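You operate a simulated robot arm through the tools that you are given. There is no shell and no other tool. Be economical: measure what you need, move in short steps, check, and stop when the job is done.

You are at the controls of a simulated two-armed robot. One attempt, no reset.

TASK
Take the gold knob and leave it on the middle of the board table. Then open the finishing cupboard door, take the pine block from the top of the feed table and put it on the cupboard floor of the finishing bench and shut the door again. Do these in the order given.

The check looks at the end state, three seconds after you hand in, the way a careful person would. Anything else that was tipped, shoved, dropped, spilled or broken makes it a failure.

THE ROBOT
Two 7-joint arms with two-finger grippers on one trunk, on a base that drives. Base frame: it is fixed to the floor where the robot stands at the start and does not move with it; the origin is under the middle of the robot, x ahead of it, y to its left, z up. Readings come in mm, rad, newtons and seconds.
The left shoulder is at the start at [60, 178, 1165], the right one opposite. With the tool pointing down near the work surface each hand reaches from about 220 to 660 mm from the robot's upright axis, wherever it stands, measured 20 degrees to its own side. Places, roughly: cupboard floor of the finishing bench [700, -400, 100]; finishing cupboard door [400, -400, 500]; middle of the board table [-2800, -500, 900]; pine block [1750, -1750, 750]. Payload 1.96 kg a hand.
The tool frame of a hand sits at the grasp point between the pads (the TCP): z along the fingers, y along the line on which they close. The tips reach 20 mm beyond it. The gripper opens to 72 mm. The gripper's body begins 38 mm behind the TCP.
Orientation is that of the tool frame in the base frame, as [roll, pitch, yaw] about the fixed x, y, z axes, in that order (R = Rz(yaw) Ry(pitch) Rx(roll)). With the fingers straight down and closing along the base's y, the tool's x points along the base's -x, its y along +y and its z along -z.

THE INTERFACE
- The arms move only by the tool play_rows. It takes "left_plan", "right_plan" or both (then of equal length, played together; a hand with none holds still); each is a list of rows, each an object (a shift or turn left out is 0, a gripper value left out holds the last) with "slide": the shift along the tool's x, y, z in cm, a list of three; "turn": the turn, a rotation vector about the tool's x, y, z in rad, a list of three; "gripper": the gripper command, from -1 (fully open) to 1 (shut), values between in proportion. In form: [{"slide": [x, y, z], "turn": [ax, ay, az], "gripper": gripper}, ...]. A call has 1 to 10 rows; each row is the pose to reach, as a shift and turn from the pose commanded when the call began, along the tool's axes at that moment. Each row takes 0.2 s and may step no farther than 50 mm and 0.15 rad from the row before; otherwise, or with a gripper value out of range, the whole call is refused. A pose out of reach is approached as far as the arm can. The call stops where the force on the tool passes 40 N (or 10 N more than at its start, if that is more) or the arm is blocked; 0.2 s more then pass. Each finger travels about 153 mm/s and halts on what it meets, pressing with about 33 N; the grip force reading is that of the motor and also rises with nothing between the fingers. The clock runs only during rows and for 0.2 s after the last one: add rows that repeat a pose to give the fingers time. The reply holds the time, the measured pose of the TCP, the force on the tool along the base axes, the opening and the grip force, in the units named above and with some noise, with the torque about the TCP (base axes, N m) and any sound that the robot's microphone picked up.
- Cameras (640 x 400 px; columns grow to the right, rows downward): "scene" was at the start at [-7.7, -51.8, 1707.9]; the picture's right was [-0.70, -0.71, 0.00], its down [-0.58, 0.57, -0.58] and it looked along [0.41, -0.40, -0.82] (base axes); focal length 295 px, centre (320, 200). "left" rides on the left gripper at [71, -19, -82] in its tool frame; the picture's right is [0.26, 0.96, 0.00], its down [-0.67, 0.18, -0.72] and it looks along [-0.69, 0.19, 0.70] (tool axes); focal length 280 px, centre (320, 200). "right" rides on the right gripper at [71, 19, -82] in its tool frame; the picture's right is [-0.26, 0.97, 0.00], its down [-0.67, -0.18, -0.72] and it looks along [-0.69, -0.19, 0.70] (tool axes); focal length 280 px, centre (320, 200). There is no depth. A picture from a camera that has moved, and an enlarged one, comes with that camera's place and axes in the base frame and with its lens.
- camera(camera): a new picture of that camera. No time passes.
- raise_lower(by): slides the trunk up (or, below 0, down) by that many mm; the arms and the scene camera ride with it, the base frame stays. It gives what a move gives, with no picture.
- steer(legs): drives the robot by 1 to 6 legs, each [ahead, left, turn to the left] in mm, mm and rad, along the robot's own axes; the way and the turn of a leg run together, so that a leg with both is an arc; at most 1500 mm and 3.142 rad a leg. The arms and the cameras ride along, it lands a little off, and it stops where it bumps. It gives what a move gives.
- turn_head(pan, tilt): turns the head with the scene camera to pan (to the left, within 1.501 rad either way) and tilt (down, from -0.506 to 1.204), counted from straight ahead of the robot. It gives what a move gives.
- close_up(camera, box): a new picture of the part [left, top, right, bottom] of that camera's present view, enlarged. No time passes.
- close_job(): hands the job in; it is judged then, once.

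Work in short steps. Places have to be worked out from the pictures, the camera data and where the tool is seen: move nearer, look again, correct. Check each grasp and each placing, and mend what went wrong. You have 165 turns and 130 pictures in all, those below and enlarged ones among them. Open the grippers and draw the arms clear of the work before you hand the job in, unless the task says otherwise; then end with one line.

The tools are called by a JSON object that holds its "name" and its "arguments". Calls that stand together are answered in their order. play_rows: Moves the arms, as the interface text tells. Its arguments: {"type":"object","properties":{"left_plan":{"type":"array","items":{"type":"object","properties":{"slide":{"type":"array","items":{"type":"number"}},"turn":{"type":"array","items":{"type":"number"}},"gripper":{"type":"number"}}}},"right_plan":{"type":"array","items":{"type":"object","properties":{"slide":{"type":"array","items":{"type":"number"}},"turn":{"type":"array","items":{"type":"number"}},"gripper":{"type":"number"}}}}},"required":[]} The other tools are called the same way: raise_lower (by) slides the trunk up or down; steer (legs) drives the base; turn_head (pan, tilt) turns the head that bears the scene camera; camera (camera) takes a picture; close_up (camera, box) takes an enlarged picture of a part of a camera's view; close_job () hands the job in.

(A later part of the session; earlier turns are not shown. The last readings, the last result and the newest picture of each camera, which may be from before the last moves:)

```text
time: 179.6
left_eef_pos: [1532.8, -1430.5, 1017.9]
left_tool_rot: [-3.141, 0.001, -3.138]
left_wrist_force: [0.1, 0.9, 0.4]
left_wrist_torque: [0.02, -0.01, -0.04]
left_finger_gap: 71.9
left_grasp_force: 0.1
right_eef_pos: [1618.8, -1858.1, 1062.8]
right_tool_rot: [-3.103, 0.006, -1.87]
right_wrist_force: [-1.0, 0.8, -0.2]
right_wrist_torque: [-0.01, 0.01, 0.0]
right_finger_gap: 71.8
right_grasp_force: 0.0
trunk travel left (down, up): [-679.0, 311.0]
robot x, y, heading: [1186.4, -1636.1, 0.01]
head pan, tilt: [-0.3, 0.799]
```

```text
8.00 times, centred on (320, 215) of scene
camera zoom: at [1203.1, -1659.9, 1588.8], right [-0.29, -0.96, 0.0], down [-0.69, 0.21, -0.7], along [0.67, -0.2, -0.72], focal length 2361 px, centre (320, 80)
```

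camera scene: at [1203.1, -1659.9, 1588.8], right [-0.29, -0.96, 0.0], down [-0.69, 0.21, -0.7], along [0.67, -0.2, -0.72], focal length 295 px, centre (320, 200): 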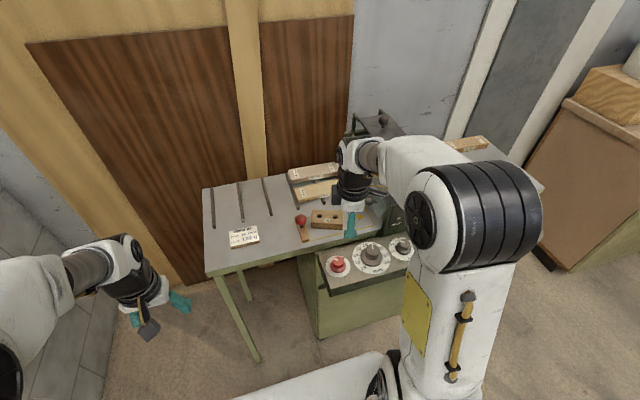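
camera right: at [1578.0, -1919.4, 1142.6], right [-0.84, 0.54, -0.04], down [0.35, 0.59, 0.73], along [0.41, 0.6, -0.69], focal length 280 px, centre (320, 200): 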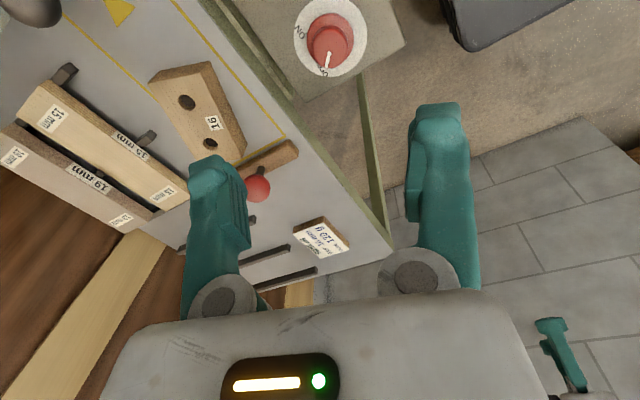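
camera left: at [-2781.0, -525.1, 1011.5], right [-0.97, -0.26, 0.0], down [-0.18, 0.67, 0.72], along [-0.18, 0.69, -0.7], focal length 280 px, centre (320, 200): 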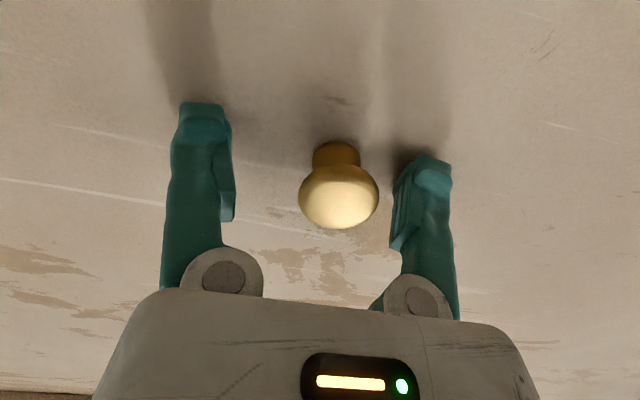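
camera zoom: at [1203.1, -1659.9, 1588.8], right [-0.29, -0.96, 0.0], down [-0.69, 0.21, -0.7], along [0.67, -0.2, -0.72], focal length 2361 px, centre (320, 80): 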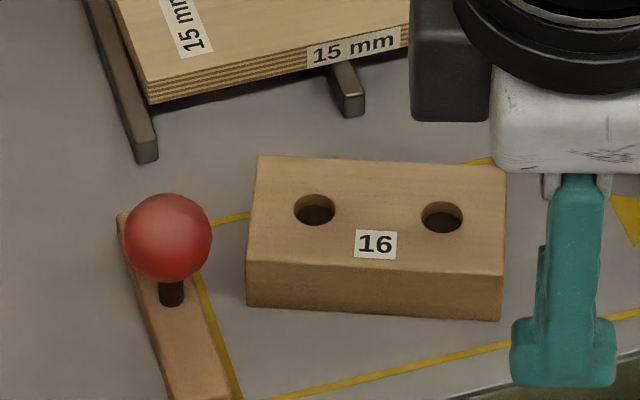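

Block centre is [1784, −1857], top z≈880, long axis along (0.37, 0.93). I drive 50 mm closer and move the hand over it, aligning the fingers.

{"name": "steer", "arguments": {"legs": [[50, 0, 0]]}}

{"name": "play_rows", "arguments": {"right_plan": [{"slide": [-1, -3.1, 0.5], "turn": [-0.02, 0, 0.04]}, {"slide": [-2, -6.3, 1], "turn": [-0.038, 0, 0.075]}, {"slide": [-3, -9.4, 3], "turn": [-0.038, 0, 0.075]}, {"slide": [-3.5, -11, 6], "turn": [-0.038, 0, 0.075]}, {"slide": [-3.5, -11, 9], "turn": [-0.038, 0, 0.075]}, {"slide": [-3.5, -11, 9], "turn": [-0.038, 0, 0.075]}]}}

{"name": "camera", "arguments": {"camera": "right"}}

{"name": "camera", "arguments": {"camera": "scene"}}

```text
time: 180.5
left_eef_pos: [1579.9, -1429.7, 1019.0]
left_tool_rot: [-3.141, 0.0, -3.137]
left_wrist_force: [-1.0, 0.7, 0.1]
left_wrist_torque: [0.0, 0.01, -0.01]
left_finger_gap: 72.2
left_grasp_force: 0.1
right_eef_pos: [1667.3, -1857.6, 1062.9]
right_tool_rot: [-3.103, 0.007, -1.87]
right_wrist_force: [0.0, 0.5, -1.3]
right_wrist_torque: [0.02, 0.01, 0.02]
right_finger_gap: 72.0
right_grasp_force: 0.1
trunk travel left (down, up): [-679.0, 311.0]
robot x, y, heading: [1231.9, -1637.7, 0.005]
head pan, tilt: [-0.3, 0.799]
```

```text
time: 181.9
left_eef_pos: [1578.5, -1430.0, 1018.7]
left_tool_rot: [3.141, 0.004, -3.136]
left_wrist_force: [-0.2, -0.3, -0.1]
left_wrist_torque: [0.04, 0.0, 0.01]
left_finger_gap: 71.9
left_grasp_force: 0.1
right_eef_pos: [1757.3, -1856.1, 1013.1]
right_tool_rot: [-3.104, 0.022, -1.94]
right_wrist_force: [-0.5, 0.6, 0.2]
right_wrist_torque: [-0.01, -0.02, -0.01]
right_finger_gap: 72.2
right_grasp_force: 0.0
right hand out of reach, approached as far as the arm can: row 1, 2, 3, 4, 5, 6
trunk travel left (down, up): [-679.0, 311.0]
robot x, y, heading: [1231.5, -1633.7, 0.004]
head pan, tilt: [-0.3, 0.799]
```

```text
73 pictures are left
camera right: at [1710.9, -1916.1, 1091.7], right [-0.81, 0.59, -0.03], down [0.38, 0.56, 0.74], along [0.45, 0.58, -0.68], focal length 280 px, centre (320, 200)
```

right: 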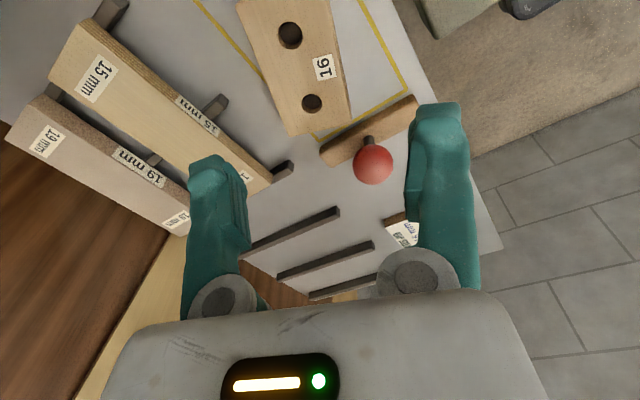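

```text
72 pictures are left
camera scene: at [1248.3, -1659.5, 1588.9], right [-0.29, -0.96, 0.0], down [-0.68, 0.21, -0.7], along [0.67, -0.2, -0.72], focal length 295 px, centre (320, 200)
```

scene: 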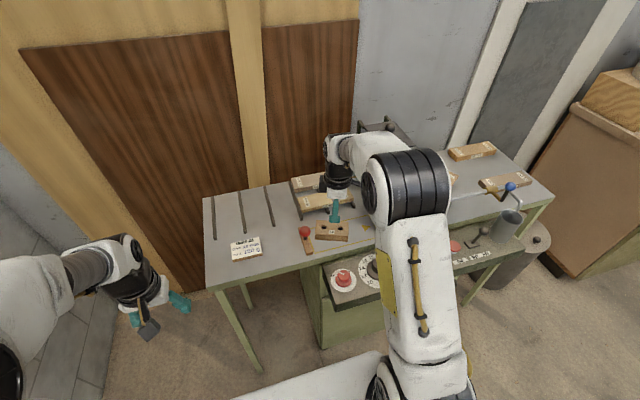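

The arm is at its reach limit at this height, so I drive 27 mm ahead to sit over the block and then lower partway.

{"name": "steer", "arguments": {"legs": [[26, -1, 0]]}}

{"name": "play_rows", "arguments": {"right_plan": [{"slide": [0, 0, 3], "turn": [-0.02, 0, 0]}, {"slide": [0, 0, 6], "turn": [-0.038, 0.01, 0]}, {"slide": [0, 0, 9], "turn": [-0.038, 0.01, 0]}, {"slide": [0, 0, 9], "turn": [-0.038, 0.01, 0]}]}}

{"name": "camera", "arguments": {"camera": "right"}}

{"name": "close_up", "arguments": {"camera": "scene", "box": [260, 150, 420, 250]}}

```text
time: 182.7
left_eef_pos: [1605.6, -1431.8, 1019.9]
left_tool_rot: [-3.142, 0.002, -3.138]
left_wrist_force: [-0.5, 0.0, -0.6]
left_wrist_torque: [-0.01, 0.03, 0.01]
left_finger_gap: 71.9
left_grasp_force: 0.2
right_eef_pos: [1782.8, -1856.7, 1013.3]
right_tool_rot: [-3.106, 0.022, -1.939]
right_wrist_force: [0.2, -0.7, 0.5]
right_wrist_torque: [-0.01, 0.02, 0.03]
right_finger_gap: 72.2
right_grasp_force: 0.1
trunk travel left (down, up): [-679.0, 311.0]
robot x, y, heading: [1259.9, -1633.1, 0.007]
head pan, tilt: [-0.3, 0.799]
```

```text
time: 183.7
left_eef_pos: [1607.2, -1430.9, 1017.6]
left_tool_rot: [-3.14, 0.004, -3.137]
left_wrist_force: [0.0, -0.5, 0.3]
left_wrist_torque: [0.01, -0.01, 0.01]
left_finger_gap: 72.0
left_grasp_force: 0.1
right_eef_pos: [1788.5, -1856.7, 920.7]
right_tool_rot: [3.139, 0.012, -1.938]
right_wrist_force: [-0.1, -0.2, -0.2]
right_wrist_torque: [-0.01, -0.02, -0.01]
right_finger_gap: 72.0
right_grasp_force: 0.0
trunk travel left (down, up): [-679.0, 311.0]
robot x, y, heading: [1259.2, -1633.9, 0.005]
head pan, tilt: [-0.3, 0.799]
```

```text
71 pictures are left
camera right: at [1745.3, -1916.0, 1001.1], right [-0.81, 0.59, 0.01], down [0.41, 0.55, 0.72], along [0.42, 0.58, -0.69], focal length 280 px, centre (320, 200)
```

right: 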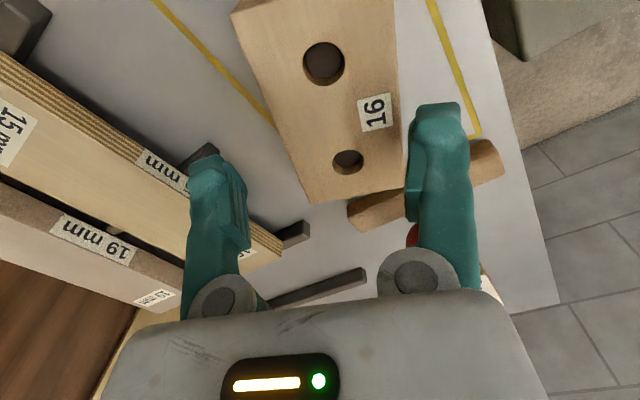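

```text
4.00 times, centred on (340, 200) of scene
camera zoom: at [1276.4, -1660.5, 1588.8], right [-0.29, -0.96, 0.0], down [-0.69, 0.21, -0.7], along [0.67, -0.2, -0.72], focal length 1180 px, centre (240, 200)
```

zoom: 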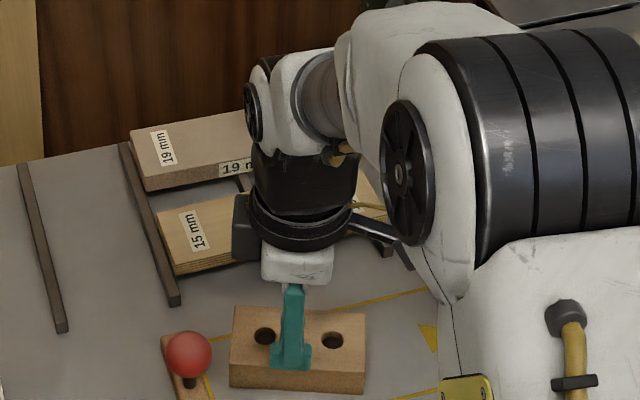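

Measured offset: the hand is ~9.5 mm too far across the block. I shift +9.5 mm along the closing axis and go down to z≈872.

{"name": "play_rows", "arguments": {"right_plan": [{"slide": [0, 0.95, 0]}, {"slide": [0, 0.95, 0]}, {"slide": [0, 0.95, 2]}, {"slide": [0, 0.95, 3.5]}, {"slide": [0, 0.95, 4.7]}, {"slide": [0, 0.95, 4.7]}]}}

{"name": "camera", "arguments": {"camera": "right"}}

```text
time: 185.1
left_eef_pos: [1606.3, -1430.1, 1017.7]
left_tool_rot: [3.141, 0.002, -3.137]
left_wrist_force: [0.1, 0.4, 0.2]
left_wrist_torque: [0.01, 0.03, 0.01]
left_finger_gap: 72.0
left_grasp_force: 0.1
right_eef_pos: [1779.9, -1852.5, 876.2]
right_tool_rot: [-3.137, 0.013, -1.938]
right_wrist_force: [6.0, -2.8, 21.0]
right_wrist_torque: [0.18, 0.56, -0.01]
right_finger_gap: 71.6
right_grasp_force: 0.1
trunk travel left (down, up): [-679.0, 311.0]
robot x, y, heading: [1258.2, -1635.7, 0.007]
head pan, tilt: [-0.3, 0.799]
```

```text
69 pictures are left
camera right: at [1736.4, -1912.5, 957.1], right [-0.81, 0.59, 0.0], down [0.41, 0.56, 0.72], along [0.43, 0.58, -0.69], focal length 280 px, centre (320, 200)
```

right: 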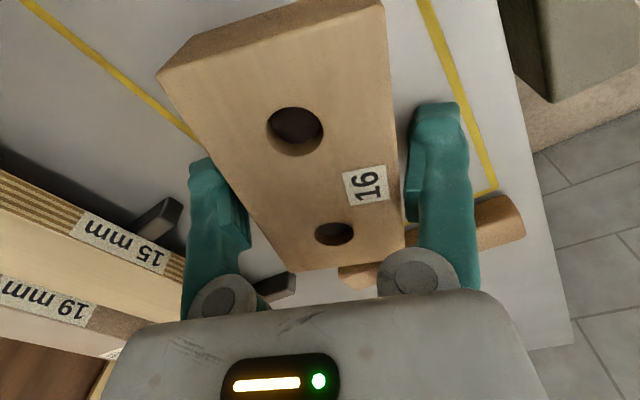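

A light 21 N contact: the near fingertip touches the table (top ≈856). I lift 4 mm and close on the block.

{"name": "play_rows", "arguments": {"right_plan": [{"slide": [0, 0, -0.7]}, {"slide": [0, 0, -0.7], "gripper": -0.3}, {"slide": [0, 0, -0.7], "gripper": 0.2}, {"slide": [0, 0, -0.7], "gripper": 1}, {"slide": [0, 0, -0.7], "gripper": 1}, {"slide": [0, 0, -0.7], "gripper": 1}]}}

{"name": "camera", "arguments": {"camera": "right"}}

```text
time: 186.5
left_eef_pos: [1605.9, -1430.7, 1017.4]
left_tool_rot: [-3.141, 0.001, -3.136]
left_wrist_force: [-0.3, -0.3, -0.2]
left_wrist_torque: [0.01, 0.01, -0.02]
left_finger_gap: 72.1
left_grasp_force: 0.1
right_eef_pos: [1778.6, -1853.9, 883.0]
right_tool_rot: [3.138, 0.011, -1.938]
right_wrist_force: [1.1, -0.7, -1.0]
right_wrist_torque: [-0.02, 0.0, 0.01]
right_finger_gap: 60.7
right_grasp_force: 32.9
trunk travel left (down, up): [-679.0, 311.0]
robot x, y, heading: [1259.3, -1633.7, 0.004]
head pan, tilt: [-0.3, 0.799]
```

```text
68 pictures are left
camera right: at [1736.5, -1913.2, 962.1], right [-0.81, 0.59, 0.01], down [0.41, 0.55, 0.72], along [0.42, 0.59, -0.69], focal length 280 px, centre (320, 200)
```

right: 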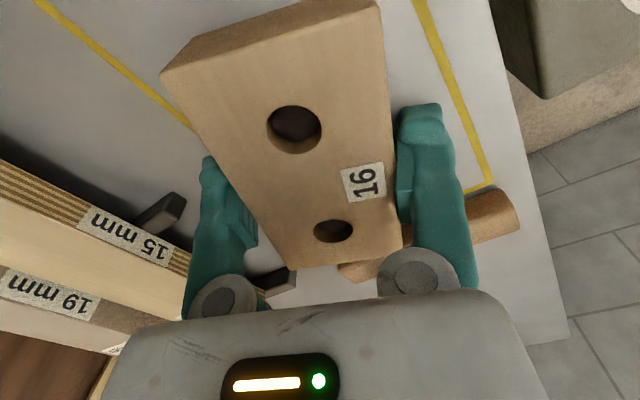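

The fingers are flush on the block (60.7 mm wide, 33 N). I lift it and check.

{"name": "play_rows", "arguments": {"right_plan": [{"slide": [0, 0, -2], "gripper": 1}, {"slide": [0, 0, -5]}, {"slide": [0, 0, -8]}, {"slide": [0, 0, -11]}, {"slide": [0, 0, -13]}, {"slide": [0, 0, -13]}]}}

{"name": "camera", "arguments": {"camera": "right"}}

{"name": "camera", "arguments": {"camera": "scene"}}

```text
time: 187.9
left_eef_pos: [1607.1, -1430.5, 1017.6]
left_tool_rot: [3.141, 0.002, -3.136]
left_wrist_force: [-0.3, 0.1, -0.8]
left_wrist_torque: [-0.01, 0.02, 0.0]
left_finger_gap: 72.1
left_grasp_force: 0.1
right_eef_pos: [1776.4, -1854.5, 992.6]
right_tool_rot: [3.138, 0.014, -1.939]
right_wrist_force: [0.4, 0.0, -1.1]
right_wrist_torque: [-0.01, 0.02, -0.05]
right_finger_gap: 60.8
right_grasp_force: 32.7
right hand out of reach, approached as far as the arm can: row 5, 6
trunk travel left (down, up): [-679.0, 311.0]
robot x, y, heading: [1255.6, -1634.4, 0.005]
head pan, tilt: [-0.3, 0.799]
```

```text
67 pictures are left
camera right: at [1734.0, -1914.4, 1071.5], right [-0.81, 0.59, 0.01], down [0.41, 0.55, 0.72], along [0.42, 0.59, -0.69], focal length 280 px, centre (320, 200)
```

right: 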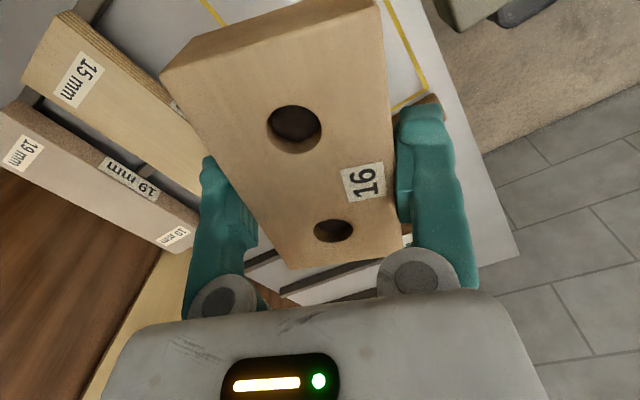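

```text
66 pictures are left
camera scene: at [1276.9, -1660.7, 1588.8], right [-0.29, -0.96, 0.0], down [-0.69, 0.21, -0.7], along [0.67, -0.2, -0.72], focal length 295 px, centre (320, 200)
```

scene: 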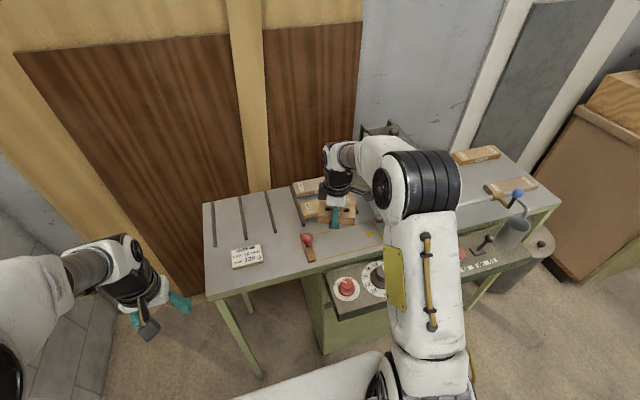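

The block is held. I draw the hand in and back the robot out, then sidestep past the open door at x≈−520.

{"name": "play_rows", "arguments": {"right_plan": [{"slide": [1.5, 3.9, 0]}, {"slide": [3, 7.8, -0.5]}, {"slide": [4.5, 11.7, -1]}, {"slide": [6, 15.6, -1]}, {"slide": [6, 15.6, -1]}]}}

{"name": "steer", "arguments": {"legs": [[-900, 0, 0], [-876, 0, 0], [0, 760, 0], [0, 760, 0]]}}

{"name": "turn_head", "arguments": {"pan": -0.3, "tilt": 0.7}}

{"name": "camera", "arguments": {"camera": "scene"}}

```text
time: 189.1
left_eef_pos: [1607.4, -1431.4, 1018.2]
left_tool_rot: [3.14, 0.001, -3.138]
left_wrist_force: [0.3, -0.5, 0.2]
left_wrist_torque: [0.02, 0.02, 0.0]
left_finger_gap: 72.0
left_grasp_force: 0.0
right_eef_pos: [1612.9, -1852.7, 1003.4]
right_tool_rot: [3.136, 0.012, -1.937]
right_wrist_force: [0.5, -0.6, -1.3]
right_wrist_torque: [0.03, 0.02, -0.01]
right_finger_gap: 60.8
right_grasp_force: 32.9
trunk travel left (down, up): [-679.0, 311.0]
robot x, y, heading: [1258.8, -1636.2, 0.003]
head pan, tilt: [-0.3, 0.799]
```

```text
time: 205.6
left_eef_pos: [-161.9, 88.5, 1016.7]
left_tool_rot: [-3.14, 0.003, 3.137]
left_wrist_force: [0.0, -0.2, -0.3]
left_wrist_torque: [-0.01, 0.0, -0.02]
left_finger_gap: 71.9
left_grasp_force: 0.1
right_eef_pos: [-160.4, -332.6, 1003.5]
right_tool_rot: [3.137, 0.013, -1.948]
right_wrist_force: [0.2, -0.5, -1.1]
right_wrist_torque: [-0.01, 0.02, 0.01]
right_finger_gap: 60.2
right_grasp_force: 33.4
trunk travel left (down, up): [-679.0, 311.0]
robot x, y, heading: [-510.0, -112.7, -0.002]
head pan, tilt: [-0.3, 0.799]
```

```text
time: 206.2
left_eef_pos: [-163.5, 89.1, 1017.7]
left_tool_rot: [-3.141, 0.002, 3.139]
left_wrist_force: [0.7, 0.0, -0.1]
left_wrist_torque: [0.04, 0.0, -0.02]
left_finger_gap: 72.1
left_grasp_force: 0.1
right_eef_pos: [-161.0, -332.1, 1003.7]
right_tool_rot: [3.137, 0.012, -1.947]
right_wrist_force: [0.2, -0.6, -0.7]
right_wrist_torque: [0.0, 0.0, -0.01]
right_finger_gap: 59.9
right_grasp_force: 33.1
trunk travel left (down, up): [-679.0, 311.0]
robot x, y, heading: [-511.0, -114.0, -0.003]
head pan, tilt: [-0.3, 0.7]
```

```text
65 pictures are left
camera scene: at [-490.0, -139.9, 1597.0], right [-0.3, -0.95, 0.0], down [-0.61, 0.19, -0.76], along [0.73, -0.23, -0.64], focal length 295 px, centre (320, 200)
```

scene: 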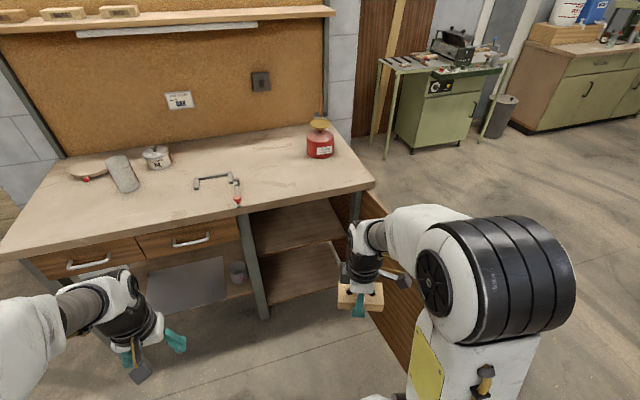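

The cupboard has a mid shelf as well as its floor. I lower the trunk 400 mm to look inside and pull the left hand in closer to the body.

{"name": "raise_lower", "arguments": {"by": -400}}

{"name": "turn_head", "arguments": {"pan": -0.3, "tilt": 0.5}}

{"name": "camera", "arguments": {"camera": "scene"}}

```text
time: 210.1
left_eef_pos: [-162.6, 87.6, 618.3]
left_tool_rot: [3.141, 0.003, 3.137]
left_wrist_force: [0.7, 0.6, -0.1]
left_wrist_torque: [-0.02, -0.01, -0.03]
left_finger_gap: 72.3
left_grasp_force: 0.1
right_eef_pos: [-160.7, -331.5, 603.9]
right_tool_rot: [3.137, 0.013, -1.95]
right_wrist_force: [-1.0, -0.4, -0.8]
right_wrist_torque: [-0.01, 0.01, 0.0]
right_finger_gap: 59.8
right_grasp_force: 32.8
trunk travel left (down, up): [-279.0, 711.0]
robot x, y, heading: [-513.2, -111.0, -0.0]
head pan, tilt: [-0.3, 0.7]
```

```text
time: 210.8
left_eef_pos: [-163.3, 87.9, 619.6]
left_tool_rot: [3.141, 0.003, 3.14]
left_wrist_force: [0.3, 1.3, -0.5]
left_wrist_torque: [-0.01, -0.01, -0.01]
left_finger_gap: 72.0
left_grasp_force: 0.0
right_eef_pos: [-160.7, -332.6, 603.8]
right_tool_rot: [3.137, 0.012, -1.948]
right_wrist_force: [-0.8, 0.7, -1.4]
right_wrist_torque: [0.0, 0.04, 0.01]
right_finger_gap: 59.9
right_grasp_force: 33.4
trunk travel left (down, up): [-279.0, 711.0]
robot x, y, heading: [-513.5, -113.5, -0.007]
head pan, tilt: [-0.3, 0.499]
```

```text
64 pictures are left
camera scene: at [-484.3, -141.9, 1214.7], right [-0.3, -0.95, 0.0], down [-0.46, 0.14, -0.88], along [0.84, -0.26, -0.48], focal length 295 px, centre (320, 200)
```

scene: 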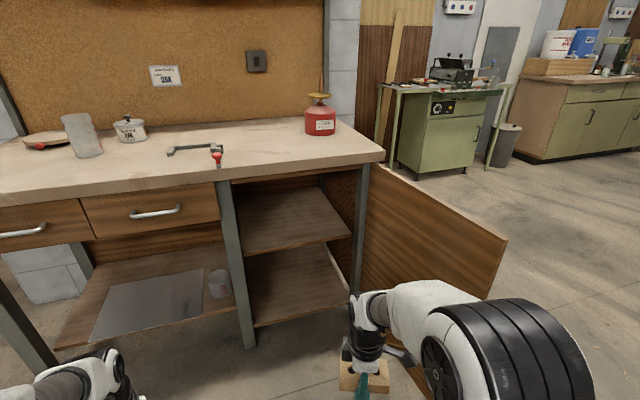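

The opening is about z 150–510, y −130…−540. The hand plus wrist stands ≈245 mm above the TCP, so it fits pointing down. I lower the trunk fully, draw in the left hand and recheck.

{"name": "raise_lower", "arguments": {"by": -275}}

{"name": "play_rows", "arguments": {"left_plan": [{"slide": [3, 2, 0]}, {"slide": [6, 4, 0]}, {"slide": [9, 6, 0]}, {"slide": [9, 6, 0]}]}}

{"name": "turn_head", "arguments": {"pan": -0.3, "tilt": 0.4}}

{"name": "camera", "arguments": {"camera": "scene"}}

```text
time: 213.6
left_eef_pos: [-163.8, 87.9, 342.8]
left_tool_rot: [-3.141, 0.003, 3.14]
left_wrist_force: [0.3, -0.9, -0.1]
left_wrist_torque: [-0.01, 0.0, -0.04]
left_finger_gap: 72.0
left_grasp_force: 0.1
right_eef_pos: [-160.9, -332.9, 329.7]
right_tool_rot: [3.137, 0.011, -1.947]
right_wrist_force: [0.3, 0.8, -0.5]
right_wrist_torque: [-0.02, -0.02, 0.0]
right_finger_gap: 59.6
right_grasp_force: 32.9
trunk travel left (down, up): [-4.0, 986.0]
robot x, y, heading: [-515.6, -113.0, -0.005]
head pan, tilt: [-0.3, 0.499]
```

```text
time: 214.6
left_eef_pos: [-243.5, 150.5, 346.1]
left_tool_rot: [3.142, 0.001, 3.138]
left_wrist_force: [-0.2, -0.2, 0.4]
left_wrist_torque: [0.01, -0.03, 0.01]
left_finger_gap: 71.9
left_grasp_force: 0.1
left hand out of reach, approached as far as the arm can: row 3, 4
right_eef_pos: [-160.7, -333.8, 328.2]
right_tool_rot: [3.138, 0.012, -1.948]
right_wrist_force: [0.1, 0.3, -1.1]
right_wrist_torque: [0.01, -0.03, 0.02]
right_finger_gap: 59.6
right_grasp_force: 33.2
trunk travel left (down, up): [-4.0, 986.0]
robot x, y, heading: [-514.4, -113.1, -0.007]
head pan, tilt: [-0.3, 0.499]
```

```text
time: 215.3
left_eef_pos: [-242.8, 151.3, 345.5]
left_tool_rot: [-3.141, 0.002, 3.139]
left_wrist_force: [0.0, -0.4, 0.0]
left_wrist_torque: [-0.02, 0.0, -0.03]
left_finger_gap: 71.8
left_grasp_force: 0.1
right_eef_pos: [-160.0, -333.0, 330.0]
right_tool_rot: [3.138, 0.013, -1.949]
right_wrist_force: [-0.8, -0.4, -0.8]
right_wrist_torque: [0.0, -0.01, -0.01]
right_finger_gap: 59.6
right_grasp_force: 33.1
trunk travel left (down, up): [-4.0, 986.0]
robot x, y, heading: [-512.2, -109.8, -0.005]
head pan, tilt: [-0.3, 0.4]
```

```text
63 pictures are left
camera scene: at [-482.7, -142.4, 948.9], right [-0.3, -0.95, 0.0], down [-0.37, 0.12, -0.92], along [0.88, -0.28, -0.39], focal length 295 px, centre (320, 200)
```

scene: 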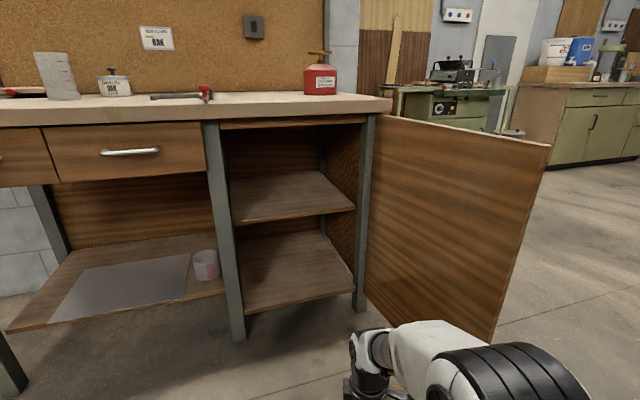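

Opening measured: floor z≈155, shelf edge z≈516, y −134…−553. I lower the hand to z≈215 and drive ahead 300 mm, then check the elbow against the door.

{"name": "play_rows", "arguments": {"right_plan": [{"slide": [0, 0, 4]}, {"slide": [0, 0, 8]}, {"slide": [0, 0, 11]}, {"slide": [0, 0, 11]}]}}

{"name": "steer", "arguments": {"legs": [[300, 0, 0.006]]}}

{"name": "turn_head", "arguments": {"pan": -0.4, "tilt": 0.75}}

{"name": "camera", "arguments": {"camera": "scene"}}

{"name": "camera", "arguments": {"camera": "right"}}

```text
time: 216.3
left_eef_pos: [-243.4, 151.1, 346.5]
left_tool_rot: [-3.141, 0.0, 3.139]
left_wrist_force: [-0.5, 0.4, 0.3]
left_wrist_torque: [0.02, 0.02, 0.0]
left_finger_gap: 71.8
left_grasp_force: 0.0
right_eef_pos: [-159.5, -331.2, 217.2]
right_tool_rot: [3.137, 0.011, -1.946]
right_wrist_force: [-0.3, 0.0, -0.6]
right_wrist_torque: [0.03, 0.0, -0.01]
right_finger_gap: 59.5
right_grasp_force: 33.1
trunk travel left (down, up): [-4.0, 986.0]
robot x, y, heading: [-511.1, -113.0, -0.003]
head pan, tilt: [-0.3, 0.4]
```

```text
time: 218.3
left_eef_pos: [50.6, 153.0, 346.0]
left_tool_rot: [-3.142, 0.002, -3.138]
left_wrist_force: [-0.6, 0.2, -1.2]
left_wrist_torque: [-0.01, 0.01, 0.02]
left_finger_gap: 72.0
left_grasp_force: 0.1
right_eef_pos: [139.9, -328.9, 218.2]
right_tool_rot: [3.137, 0.013, -1.938]
right_wrist_force: [-0.6, 0.0, -0.9]
right_wrist_torque: [-0.01, -0.02, -0.02]
right_finger_gap: 59.5
right_grasp_force: 33.2
trunk travel left (down, up): [-4.0, 986.0]
robot x, y, heading: [-215.4, -112.3, 0.001]
head pan, tilt: [-0.3, 0.4]
```

```text
time: 219.1
left_eef_pos: [52.0, 152.0, 345.6]
left_tool_rot: [3.141, 0.002, -3.139]
left_wrist_force: [-0.6, 0.1, 0.2]
left_wrist_torque: [-0.01, -0.03, -0.05]
left_finger_gap: 72.2
left_grasp_force: 0.0
right_eef_pos: [139.5, -327.5, 216.3]
right_tool_rot: [3.137, 0.013, -1.939]
right_wrist_force: [0.0, -0.4, -0.8]
right_wrist_torque: [-0.01, -0.01, 0.01]
right_finger_gap: 59.3
right_grasp_force: 33.0
trunk travel left (down, up): [-4.0, 986.0]
robot x, y, heading: [-214.1, -113.9, 0.0]
head pan, tilt: [-0.4, 0.75]
```

```text
62 pictures are left
camera scene: at [-197.5, -147.0, 917.9], right [-0.39, -0.92, 0.0], down [-0.63, 0.26, -0.73], along [0.68, -0.28, -0.68], focal length 295 px, centre (320, 200)
```

scene: 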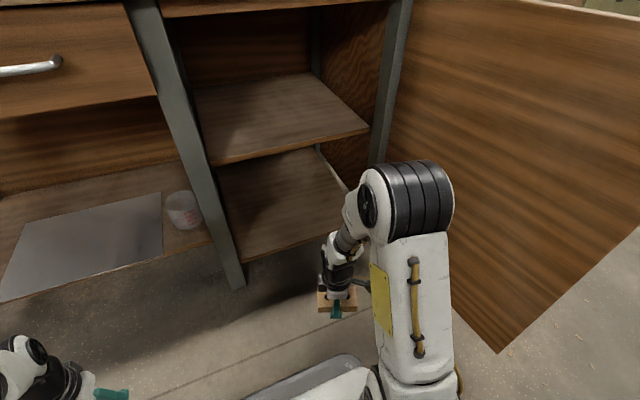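

```text
61 pictures are left
camera right: at [96.9, -389.1, 297.3], right [-0.81, 0.59, 0.01], down [0.41, 0.55, 0.72], along [0.42, 0.58, -0.69], focal length 280 px, centre (320, 200)
```

right: 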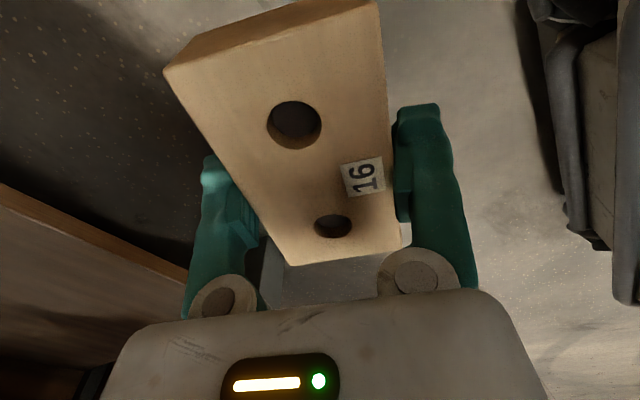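

The elbow rides high when the arm is bent, so I stretch the arm out forward (215 mm) before entering, which keeps the forearm low under the mid shelf.

{"name": "play_rows", "arguments": {"right_plan": [{"slide": [-1.5, -4, 0]}, {"slide": [-3, -8, 0]}, {"slide": [-4.5, -12, 0]}, {"slide": [-6, -16, 0]}, {"slide": [-7.5, -19.5, 0]}, {"slide": [-7.5, -19.5, 0]}]}}

{"name": "camera", "arguments": {"camera": "scene"}}

```text
time: 220.5
left_eef_pos: [52.5, 153.0, 345.7]
left_tool_rot: [3.141, 0.002, -3.138]
left_wrist_force: [-0.9, 0.0, -0.4]
left_wrist_torque: [0.02, 0.0, 0.02]
left_finger_gap: 71.9
left_grasp_force: 0.0
right_eef_pos: [347.2, -330.2, 216.4]
right_tool_rot: [3.138, 0.011, -1.938]
right_wrist_force: [0.0, 0.5, -1.6]
right_wrist_torque: [0.03, 0.01, 0.01]
right_finger_gap: 59.1
right_grasp_force: 32.9
trunk travel left (down, up): [-4.0, 986.0]
robot x, y, heading: [-213.7, -112.1, 0.003]
head pan, tilt: [-0.4, 0.75]
```

```text
60 pictures are left
camera scene: at [-197.5, -147.0, 917.8], right [-0.39, -0.92, 0.0], down [-0.63, 0.26, -0.73], along [0.67, -0.28, -0.68], focal length 295 px, centre (320, 200)
```

scene: 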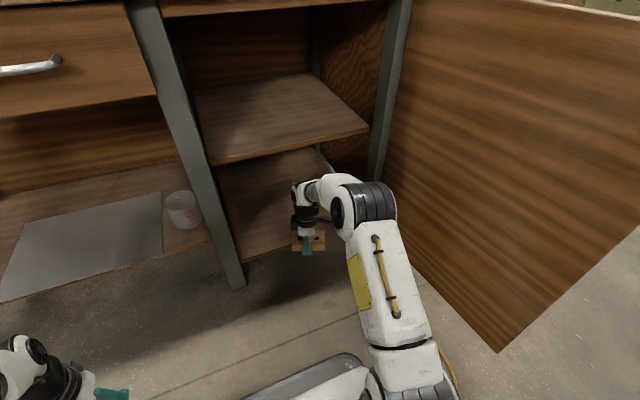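

Forearm clearance under the mid shelf (underside ≈505) is modest, so I straighten the arm another 30 mm and lower slightly.

{"name": "play_rows", "arguments": {"right_plan": [{"slide": [-0.6, -1.5, 0.6]}, {"slide": [-1.2, -3, 1.2]}, {"slide": [-1.2, -3, 1.2]}]}}

{"name": "close_up", "arguments": {"camera": "scene", "box": [200, 120, 440, 270]}}

{"name": "camera", "arguments": {"camera": "right"}}

```text
time: 221.3
left_eef_pos: [52.8, 152.4, 345.6]
left_tool_rot: [3.141, 0.001, -3.139]
left_wrist_force: [0.6, -0.2, -0.5]
left_wrist_torque: [0.03, 0.01, 0.03]
left_finger_gap: 71.9
left_grasp_force: 0.1
right_eef_pos: [381.3, -330.1, 205.7]
right_tool_rot: [-3.14, 0.014, -1.939]
right_wrist_force: [0.2, 1.0, -1.6]
right_wrist_torque: [-0.01, 0.05, -0.01]
right_finger_gap: 59.1
right_grasp_force: 32.8
trunk travel left (down, up): [-4.0, 986.0]
robot x, y, heading: [-212.3, -114.4, 0.006]
head pan, tilt: [-0.4, 0.75]
```

```text
2.67 times, centred on (320, 195) of scene
camera zoom: at [-197.5, -147.0, 917.8], right [-0.39, -0.92, 0.0], down [-0.63, 0.26, -0.73], along [0.67, -0.28, -0.68], focal length 787 px, centre (320, 213)
```

zoom: 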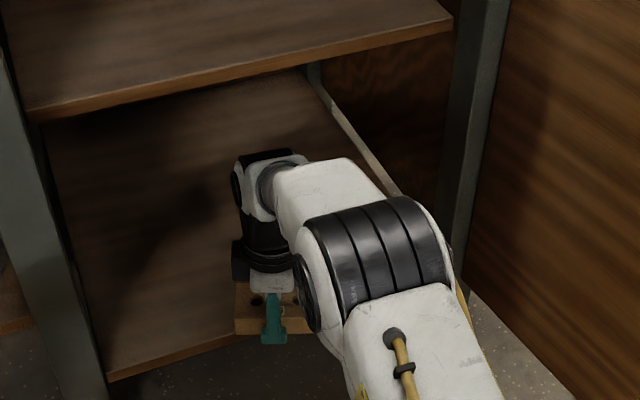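

```text
58 pictures are left
camera right: at [338.2, -389.7, 285.9], right [-0.81, 0.59, 0.0], down [0.41, 0.55, 0.72], along [0.43, 0.58, -0.69], focal length 280 px, centre (320, 200)
```

right: 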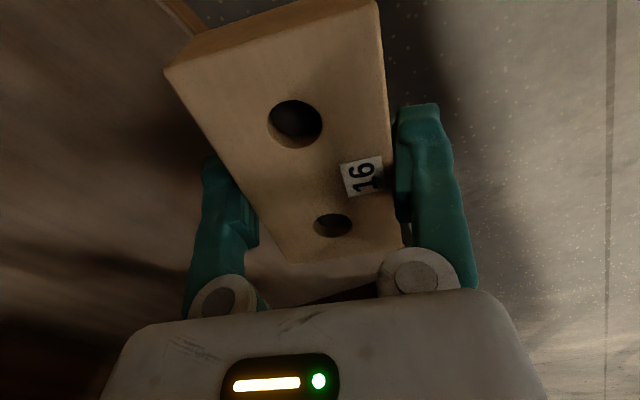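

Entering now: I drive 60 mm ahead and check the readings and clearance.

{"name": "steer", "arguments": {"legs": [[60, 0, 0]]}}

{"name": "close_up", "arguments": {"camera": "scene", "box": [200, 120, 440, 270]}}

{"name": "camera", "arguments": {"camera": "right"}}

```text
time: 222.3
left_eef_pos: [112.5, 152.6, 345.6]
left_tool_rot: [3.141, 0.0, -3.139]
left_wrist_force: [0.8, 0.5, -0.3]
left_wrist_torque: [0.02, -0.01, 0.05]
left_finger_gap: 72.0
left_grasp_force: 0.0
right_eef_pos: [439.5, -331.1, 206.0]
right_tool_rot: [-3.14, 0.014, -1.943]
right_wrist_force: [-0.8, -0.1, -1.7]
right_wrist_torque: [0.02, 0.0, 0.0]
right_finger_gap: 59.2
right_grasp_force: 33.1
trunk travel left (down, up): [-4.0, 986.0]
robot x, y, heading: [-159.8, -112.8, 0.0]
head pan, tilt: [-0.4, 0.75]
```

```text
2.67 times, centred on (320, 195) of scene
camera zoom: at [-137.8, -146.8, 917.8], right [-0.39, -0.92, 0.0], down [-0.63, 0.26, -0.73], along [0.67, -0.28, -0.68], focal length 787 px, centre (320, 213)
```

zoom: 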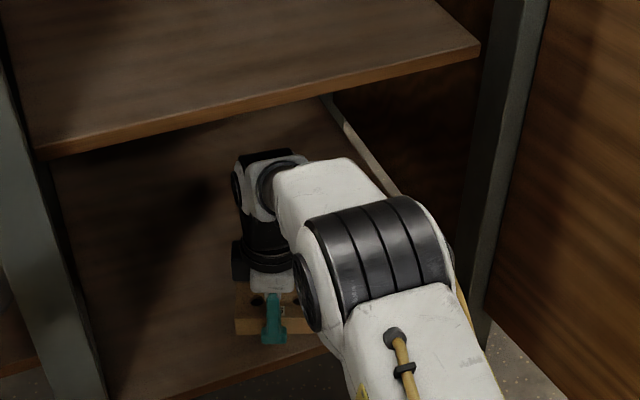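

```text
56 pictures are left
camera right: at [397.3, -390.6, 286.0], right [-0.8, 0.59, 0.0], down [0.41, 0.55, 0.72], along [0.43, 0.58, -0.69], focal length 280 px, centre (320, 200)
```

right: 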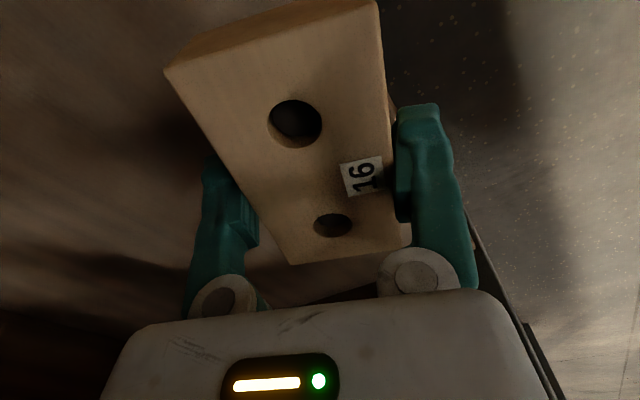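

Clearance looks fine: wrist top ≈431, elbow top ≈470, shelf underside ≈505. I go 65 mm further in.

{"name": "steer", "arguments": {"legs": [[65, 0, 0]]}}

{"name": "camera", "arguments": {"camera": "scene"}}

{"name": "camera", "arguments": {"camera": "right"}}

```text
time: 223.3
left_eef_pos: [177.2, 153.5, 345.6]
left_tool_rot: [3.141, 0.002, -3.137]
left_wrist_force: [0.6, 0.1, 0.3]
left_wrist_torque: [0.03, 0.0, -0.01]
left_finger_gap: 72.0
left_grasp_force: 0.0
right_eef_pos: [505.7, -329.6, 206.6]
right_tool_rot: [-3.14, 0.014, -1.94]
right_wrist_force: [0.5, -0.1, -1.4]
right_wrist_torque: [0.0, -0.02, -0.05]
right_finger_gap: 59.1
right_grasp_force: 33.3
trunk travel left (down, up): [-4.0, 986.0]
robot x, y, heading: [-88.1, -113.6, 0.003]
head pan, tilt: [-0.4, 0.75]
```

```text
55 pictures are left
camera scene: at [-72.8, -146.6, 917.8], right [-0.39, -0.92, 0.0], down [-0.63, 0.26, -0.73], along [0.67, -0.28, -0.68], focal length 295 px, centre (320, 200)
```

scene: 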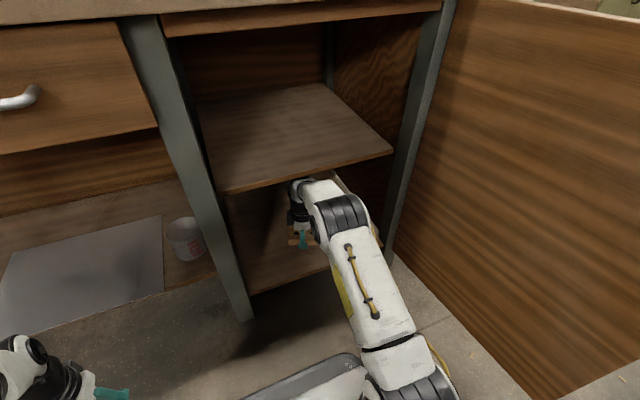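

```text
54 pictures are left
camera right: at [462.5, -389.9, 286.0], right [-0.81, 0.59, 0.0], down [0.41, 0.55, 0.72], along [0.43, 0.58, -0.69], focal length 280 px, centre (320, 200)
```

right: 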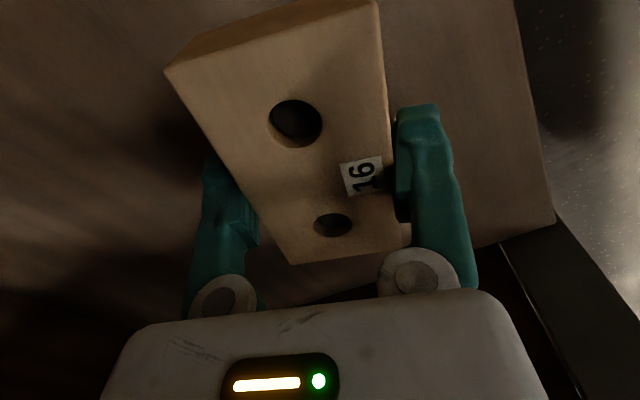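

Block is inside; floor's front edge is at x≈418. I go 35 mm deeper and lower gently to the floor.

{"name": "steer", "arguments": {"legs": [[35, 0, 0]]}}

{"name": "play_rows", "arguments": {"right_plan": [{"slide": [0, 0, 0.5]}, {"slide": [0, 0, 1]}, {"slide": [0, 0, 1.5]}, {"slide": [0, 0, 1.5]}]}}

{"name": "camera", "arguments": {"camera": "right"}}

```text
time: 224.1
left_eef_pos: [207.3, 150.7, 349.4]
left_tool_rot: [3.137, 0.011, 3.141]
left_wrist_force: [-0.9, 0.3, 0.3]
left_wrist_torque: [0.03, -0.03, -0.03]
left_finger_gap: 72.0
left_grasp_force: 0.1
right_eef_pos: [513.3, -331.7, 188.9]
right_tool_rot: [3.088, 0.001, -1.947]
right_wrist_force: [-0.5, 0.3, -1.5]
right_wrist_torque: [0.0, 0.0, 0.0]
right_finger_gap: 58.9
right_grasp_force: 33.3
trunk travel left (down, up): [-4.0, 986.0]
robot x, y, heading: [-57.0, -109.0, -0.002]
head pan, tilt: [-0.4, 0.75]
```

```text
time: 225.1
left_eef_pos: [208.7, 152.7, 345.9]
left_tool_rot: [-3.14, 0.001, 3.14]
left_wrist_force: [-0.4, 0.8, -0.2]
left_wrist_torque: [0.03, -0.01, -0.01]
left_finger_gap: 71.9
left_grasp_force: 0.1
right_eef_pos: [513.8, -331.7, 170.5]
right_tool_rot: [3.083, -0.005, -1.947]
right_wrist_force: [-0.1, -1.1, -1.3]
right_wrist_torque: [-0.02, 0.02, 0.03]
right_finger_gap: 59.1
right_grasp_force: 32.8
trunk travel left (down, up): [-4.0, 986.0]
robot x, y, heading: [-59.7, -113.3, -0.002]
head pan, tilt: [-0.4, 0.75]
```

```text
53 pictures are left
camera right: at [475.6, -391.4, 253.0], right [-0.8, 0.6, 0.05], down [0.46, 0.55, 0.7], along [0.39, 0.58, -0.71], focal length 280 px, centre (320, 200)
```

right: 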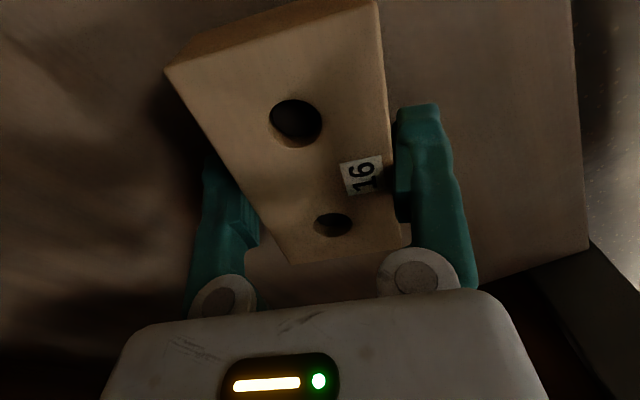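

The hand lagged during the last step (z dropped, slight roll), so some link may touch the shelf. I look.

{"name": "close_up", "arguments": {"camera": "scene", "box": [200, 120, 440, 270]}}

```text
2.67 times, centred on (320, 195) of scene
camera zoom: at [-42.1, -146.5, 917.9], right [-0.39, -0.92, 0.0], down [-0.63, 0.27, -0.73], along [0.67, -0.29, -0.68], focal length 787 px, centre (320, 213)
```

zoom: 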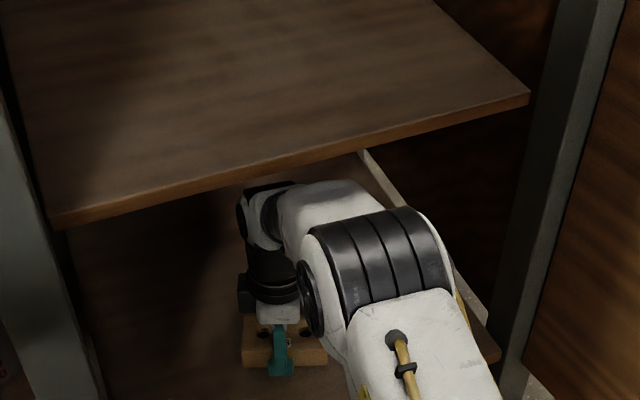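

Still clear of contact at z=170, so the floor lies lower than estimated. I keep lowering in small steps, which also takes the arm away from the shelf.

{"name": "play_rows", "arguments": {"right_plan": [{"slide": [0, 0, 0.5]}, {"slide": [0, 0, 1]}, {"slide": [0, 0, 1.5]}, {"slide": [0, 0, 2]}, {"slide": [0, 0, 2.5]}, {"slide": [0, 0, 2.5]}]}}

{"name": "camera", "arguments": {"camera": "right"}}

```text
time: 226.0
left_eef_pos: [209.5, 152.7, 347.2]
left_tool_rot: [-3.139, 0.003, 3.14]
left_wrist_force: [-0.5, 0.4, -0.3]
left_wrist_torque: [-0.01, -0.01, 0.01]
left_finger_gap: 72.1
left_grasp_force: 0.1
right_eef_pos: [514.7, -331.3, 162.6]
right_tool_rot: [3.091, -0.003, -1.948]
right_wrist_force: [-6.6, 0.8, 25.3]
right_wrist_torque: [0.19, 0.14, 0.02]
right_finger_gap: 59.7
right_grasp_force: 32.9
trunk travel left (down, up): [-4.0, 986.0]
robot x, y, heading: [-53.0, -113.7, -0.003]
head pan, tilt: [-0.4, 0.75]
stopped in row 4 (right hand): the force on the tool passed its limit at 48 N (the readings are from after the stop); the commanded pose is now the measured one
```

```text
51 pictures are left
camera right: at [475.6, -391.7, 243.4], right [-0.8, 0.6, 0.05], down [0.45, 0.55, 0.7], along [0.4, 0.58, -0.71], focal length 280 px, centre (320, 200)
```

right: 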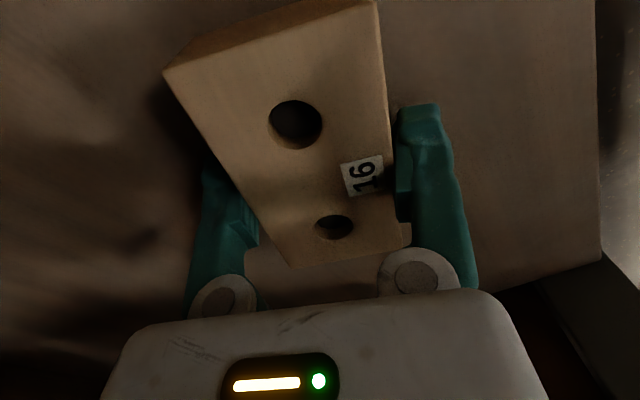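

The block touches the floor (25 N, floor ≈136). I release it gently.

{"name": "play_rows", "arguments": {"right_plan": [{"slide": [0, 0, -0.2], "gripper": -0.7}, {"slide": [0, 0, -0.2], "gripper": -0.85}, {"slide": [0, 0, -0.2], "gripper": -1}, {"slide": [0, 0, -0.2], "gripper": -1}, {"slide": [0, 0, -0.2], "gripper": -1}]}}

{"name": "camera", "arguments": {"camera": "right"}}

```text
time: 227.2
left_eef_pos: [207.4, 152.0, 346.5]
left_tool_rot: [3.141, 0.002, 3.138]
left_wrist_force: [0.1, -0.2, 0.5]
left_wrist_torque: [-0.02, -0.01, -0.01]
left_finger_gap: 72.2
left_grasp_force: 0.0
right_eef_pos: [513.7, -331.2, 159.8]
right_tool_rot: [3.086, -0.005, -1.949]
right_wrist_force: [-3.7, 1.3, 6.6]
right_wrist_torque: [0.02, -0.14, 0.06]
right_finger_gap: 69.2
right_grasp_force: 0.0
trunk travel left (down, up): [-4.0, 986.0]
robot x, y, heading: [-57.7, -113.9, -0.0]
head pan, tilt: [-0.4, 0.75]
```

```text
50 pictures are left
camera right: at [474.9, -391.9, 241.8], right [-0.8, 0.6, 0.05], down [0.46, 0.55, 0.7], along [0.39, 0.58, -0.71], focal length 280 px, centre (320, 200)
```

right: 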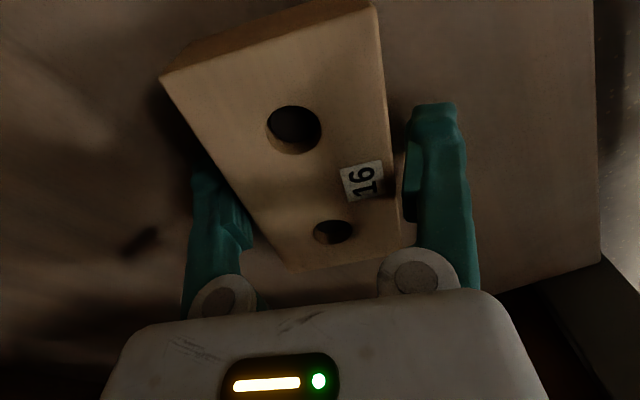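

Released. I lift straight up in small steps and watch that the block stays.

{"name": "play_rows", "arguments": {"right_plan": [{"slide": [0, 0, -0.5], "gripper": -1}, {"slide": [0, 0, -1]}, {"slide": [0, 0, -1.5]}, {"slide": [0, 0, -2]}, {"slide": [0, 0, -2]}]}}

{"name": "camera", "arguments": {"camera": "right"}}

```text
time: 228.4
left_eef_pos: [208.5, 150.1, 345.4]
left_tool_rot: [3.141, 0.001, 3.137]
left_wrist_force: [0.1, -0.9, 0.8]
left_wrist_torque: [0.01, 0.0, -0.04]
left_finger_gap: 71.9
left_grasp_force: 0.1
right_eef_pos: [514.7, -333.1, 180.1]
right_tool_rot: [3.086, -0.005, -1.95]
right_wrist_force: [-0.2, -0.3, 0.4]
right_wrist_torque: [-0.02, -0.01, 0.01]
right_finger_gap: 72.1
right_grasp_force: 0.0
trunk travel left (down, up): [-4.0, 986.0]
robot x, y, heading: [-58.9, -110.2, -0.003]
head pan, tilt: [-0.4, 0.75]
```

```text
49 pictures are left
camera right: at [476.3, -392.9, 262.0], right [-0.8, 0.6, 0.05], down [0.46, 0.55, 0.7], along [0.39, 0.58, -0.71], focal length 280 px, centre (320, 200)
```

right: 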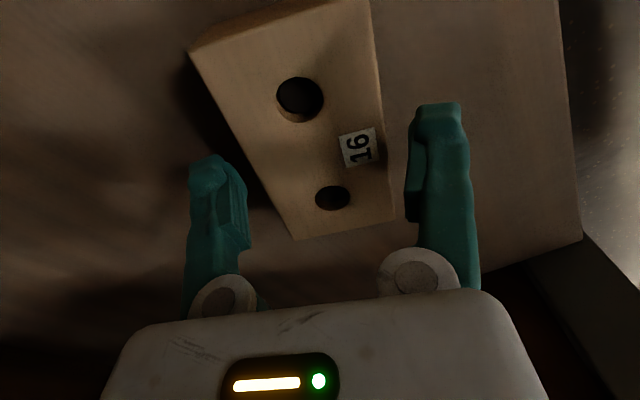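

The block rests flat on the floor. Fingertips must clear its top (≈163) before backing out, so I raise to z≈196.

{"name": "play_rows", "arguments": {"right_plan": [{"slide": [0, 0, -0.6]}, {"slide": [0, 0, -1.2]}, {"slide": [0, 0, -1.7]}, {"slide": [0, 0, -1.7]}]}}

{"name": "camera", "arguments": {"camera": "right"}}

```text
time: 229.4
left_eef_pos: [209.5, 150.7, 344.3]
left_tool_rot: [3.139, -0.002, 3.138]
left_wrist_force: [0.2, 0.2, -1.1]
left_wrist_torque: [0.02, 0.01, -0.04]
left_finger_gap: 71.8
left_grasp_force: 0.0
right_eef_pos: [513.4, -334.1, 186.0]
right_tool_rot: [3.079, -0.005, -1.95]
right_wrist_force: [0.2, -0.7, -1.2]
right_wrist_torque: [0.01, 0.04, -0.01]
right_finger_gap: 71.9
right_grasp_force: 0.1
right hand out of reach, approached as far as the arm can: row 3, 4
trunk travel left (down, up): [-4.0, 986.0]
robot x, y, heading: [-61.5, -112.7, -0.001]
head pan, tilt: [-0.4, 0.75]
```

```text
48 pictures are left
camera right: at [474.4, -393.9, 268.9], right [-0.8, 0.6, 0.06], down [0.46, 0.55, 0.7], along [0.39, 0.59, -0.71], focal length 280 px, centre (320, 200)
```

right: 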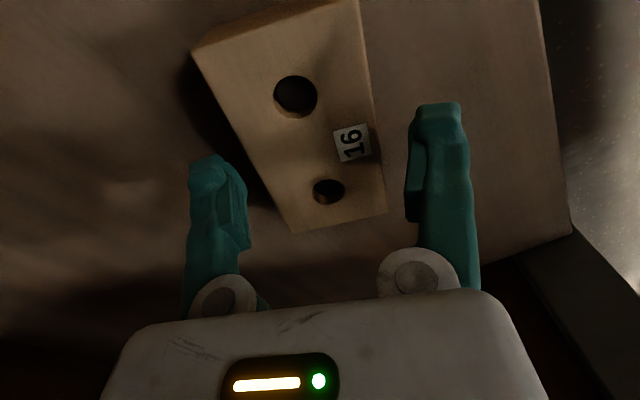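

The arm can't rise further under the shelf, so I slide the hand sideways along the block's long axis (80 mm toward −y), off its end, before backing out.

{"name": "play_rows", "arguments": {"right_plan": [{"slide": [1.5, 0, 0]}, {"slide": [3, 0, 0]}, {"slide": [4.5, 0, 0]}, {"slide": [6, 0, 0]}, {"slide": [8, 0, 0]}, {"slide": [8, 0, 0]}]}}

{"name": "camera", "arguments": {"camera": "right"}}

```text
time: 230.8
left_eef_pos: [207.5, 151.5, 345.5]
left_tool_rot: [-3.141, 0.001, 3.138]
left_wrist_force: [0.0, 0.5, -0.3]
left_wrist_torque: [0.0, -0.02, 0.01]
left_finger_gap: 72.2
left_grasp_force: 0.1
right_eef_pos: [484.3, -408.8, 192.2]
right_tool_rot: [3.087, -0.002, -1.95]
right_wrist_force: [0.0, -0.5, 1.0]
right_wrist_torque: [0.02, 0.01, -0.04]
right_finger_gap: 72.2
right_grasp_force: 0.0
trunk travel left (down, up): [-4.0, 986.0]
robot x, y, heading: [-57.0, -113.0, -0.001]
head pan, tilt: [-0.4, 0.75]
```

```text
47 pictures are left
camera right: at [446.4, -468.0, 273.4], right [-0.8, 0.6, 0.05], down [0.46, 0.55, 0.7], along [0.39, 0.58, -0.71], focal length 280 px, centre (320, 200)
```

right: 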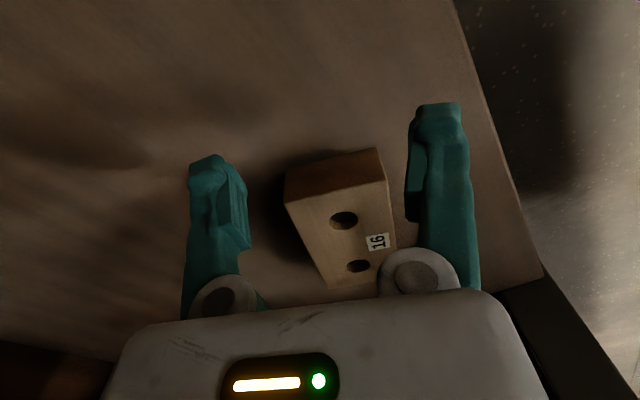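

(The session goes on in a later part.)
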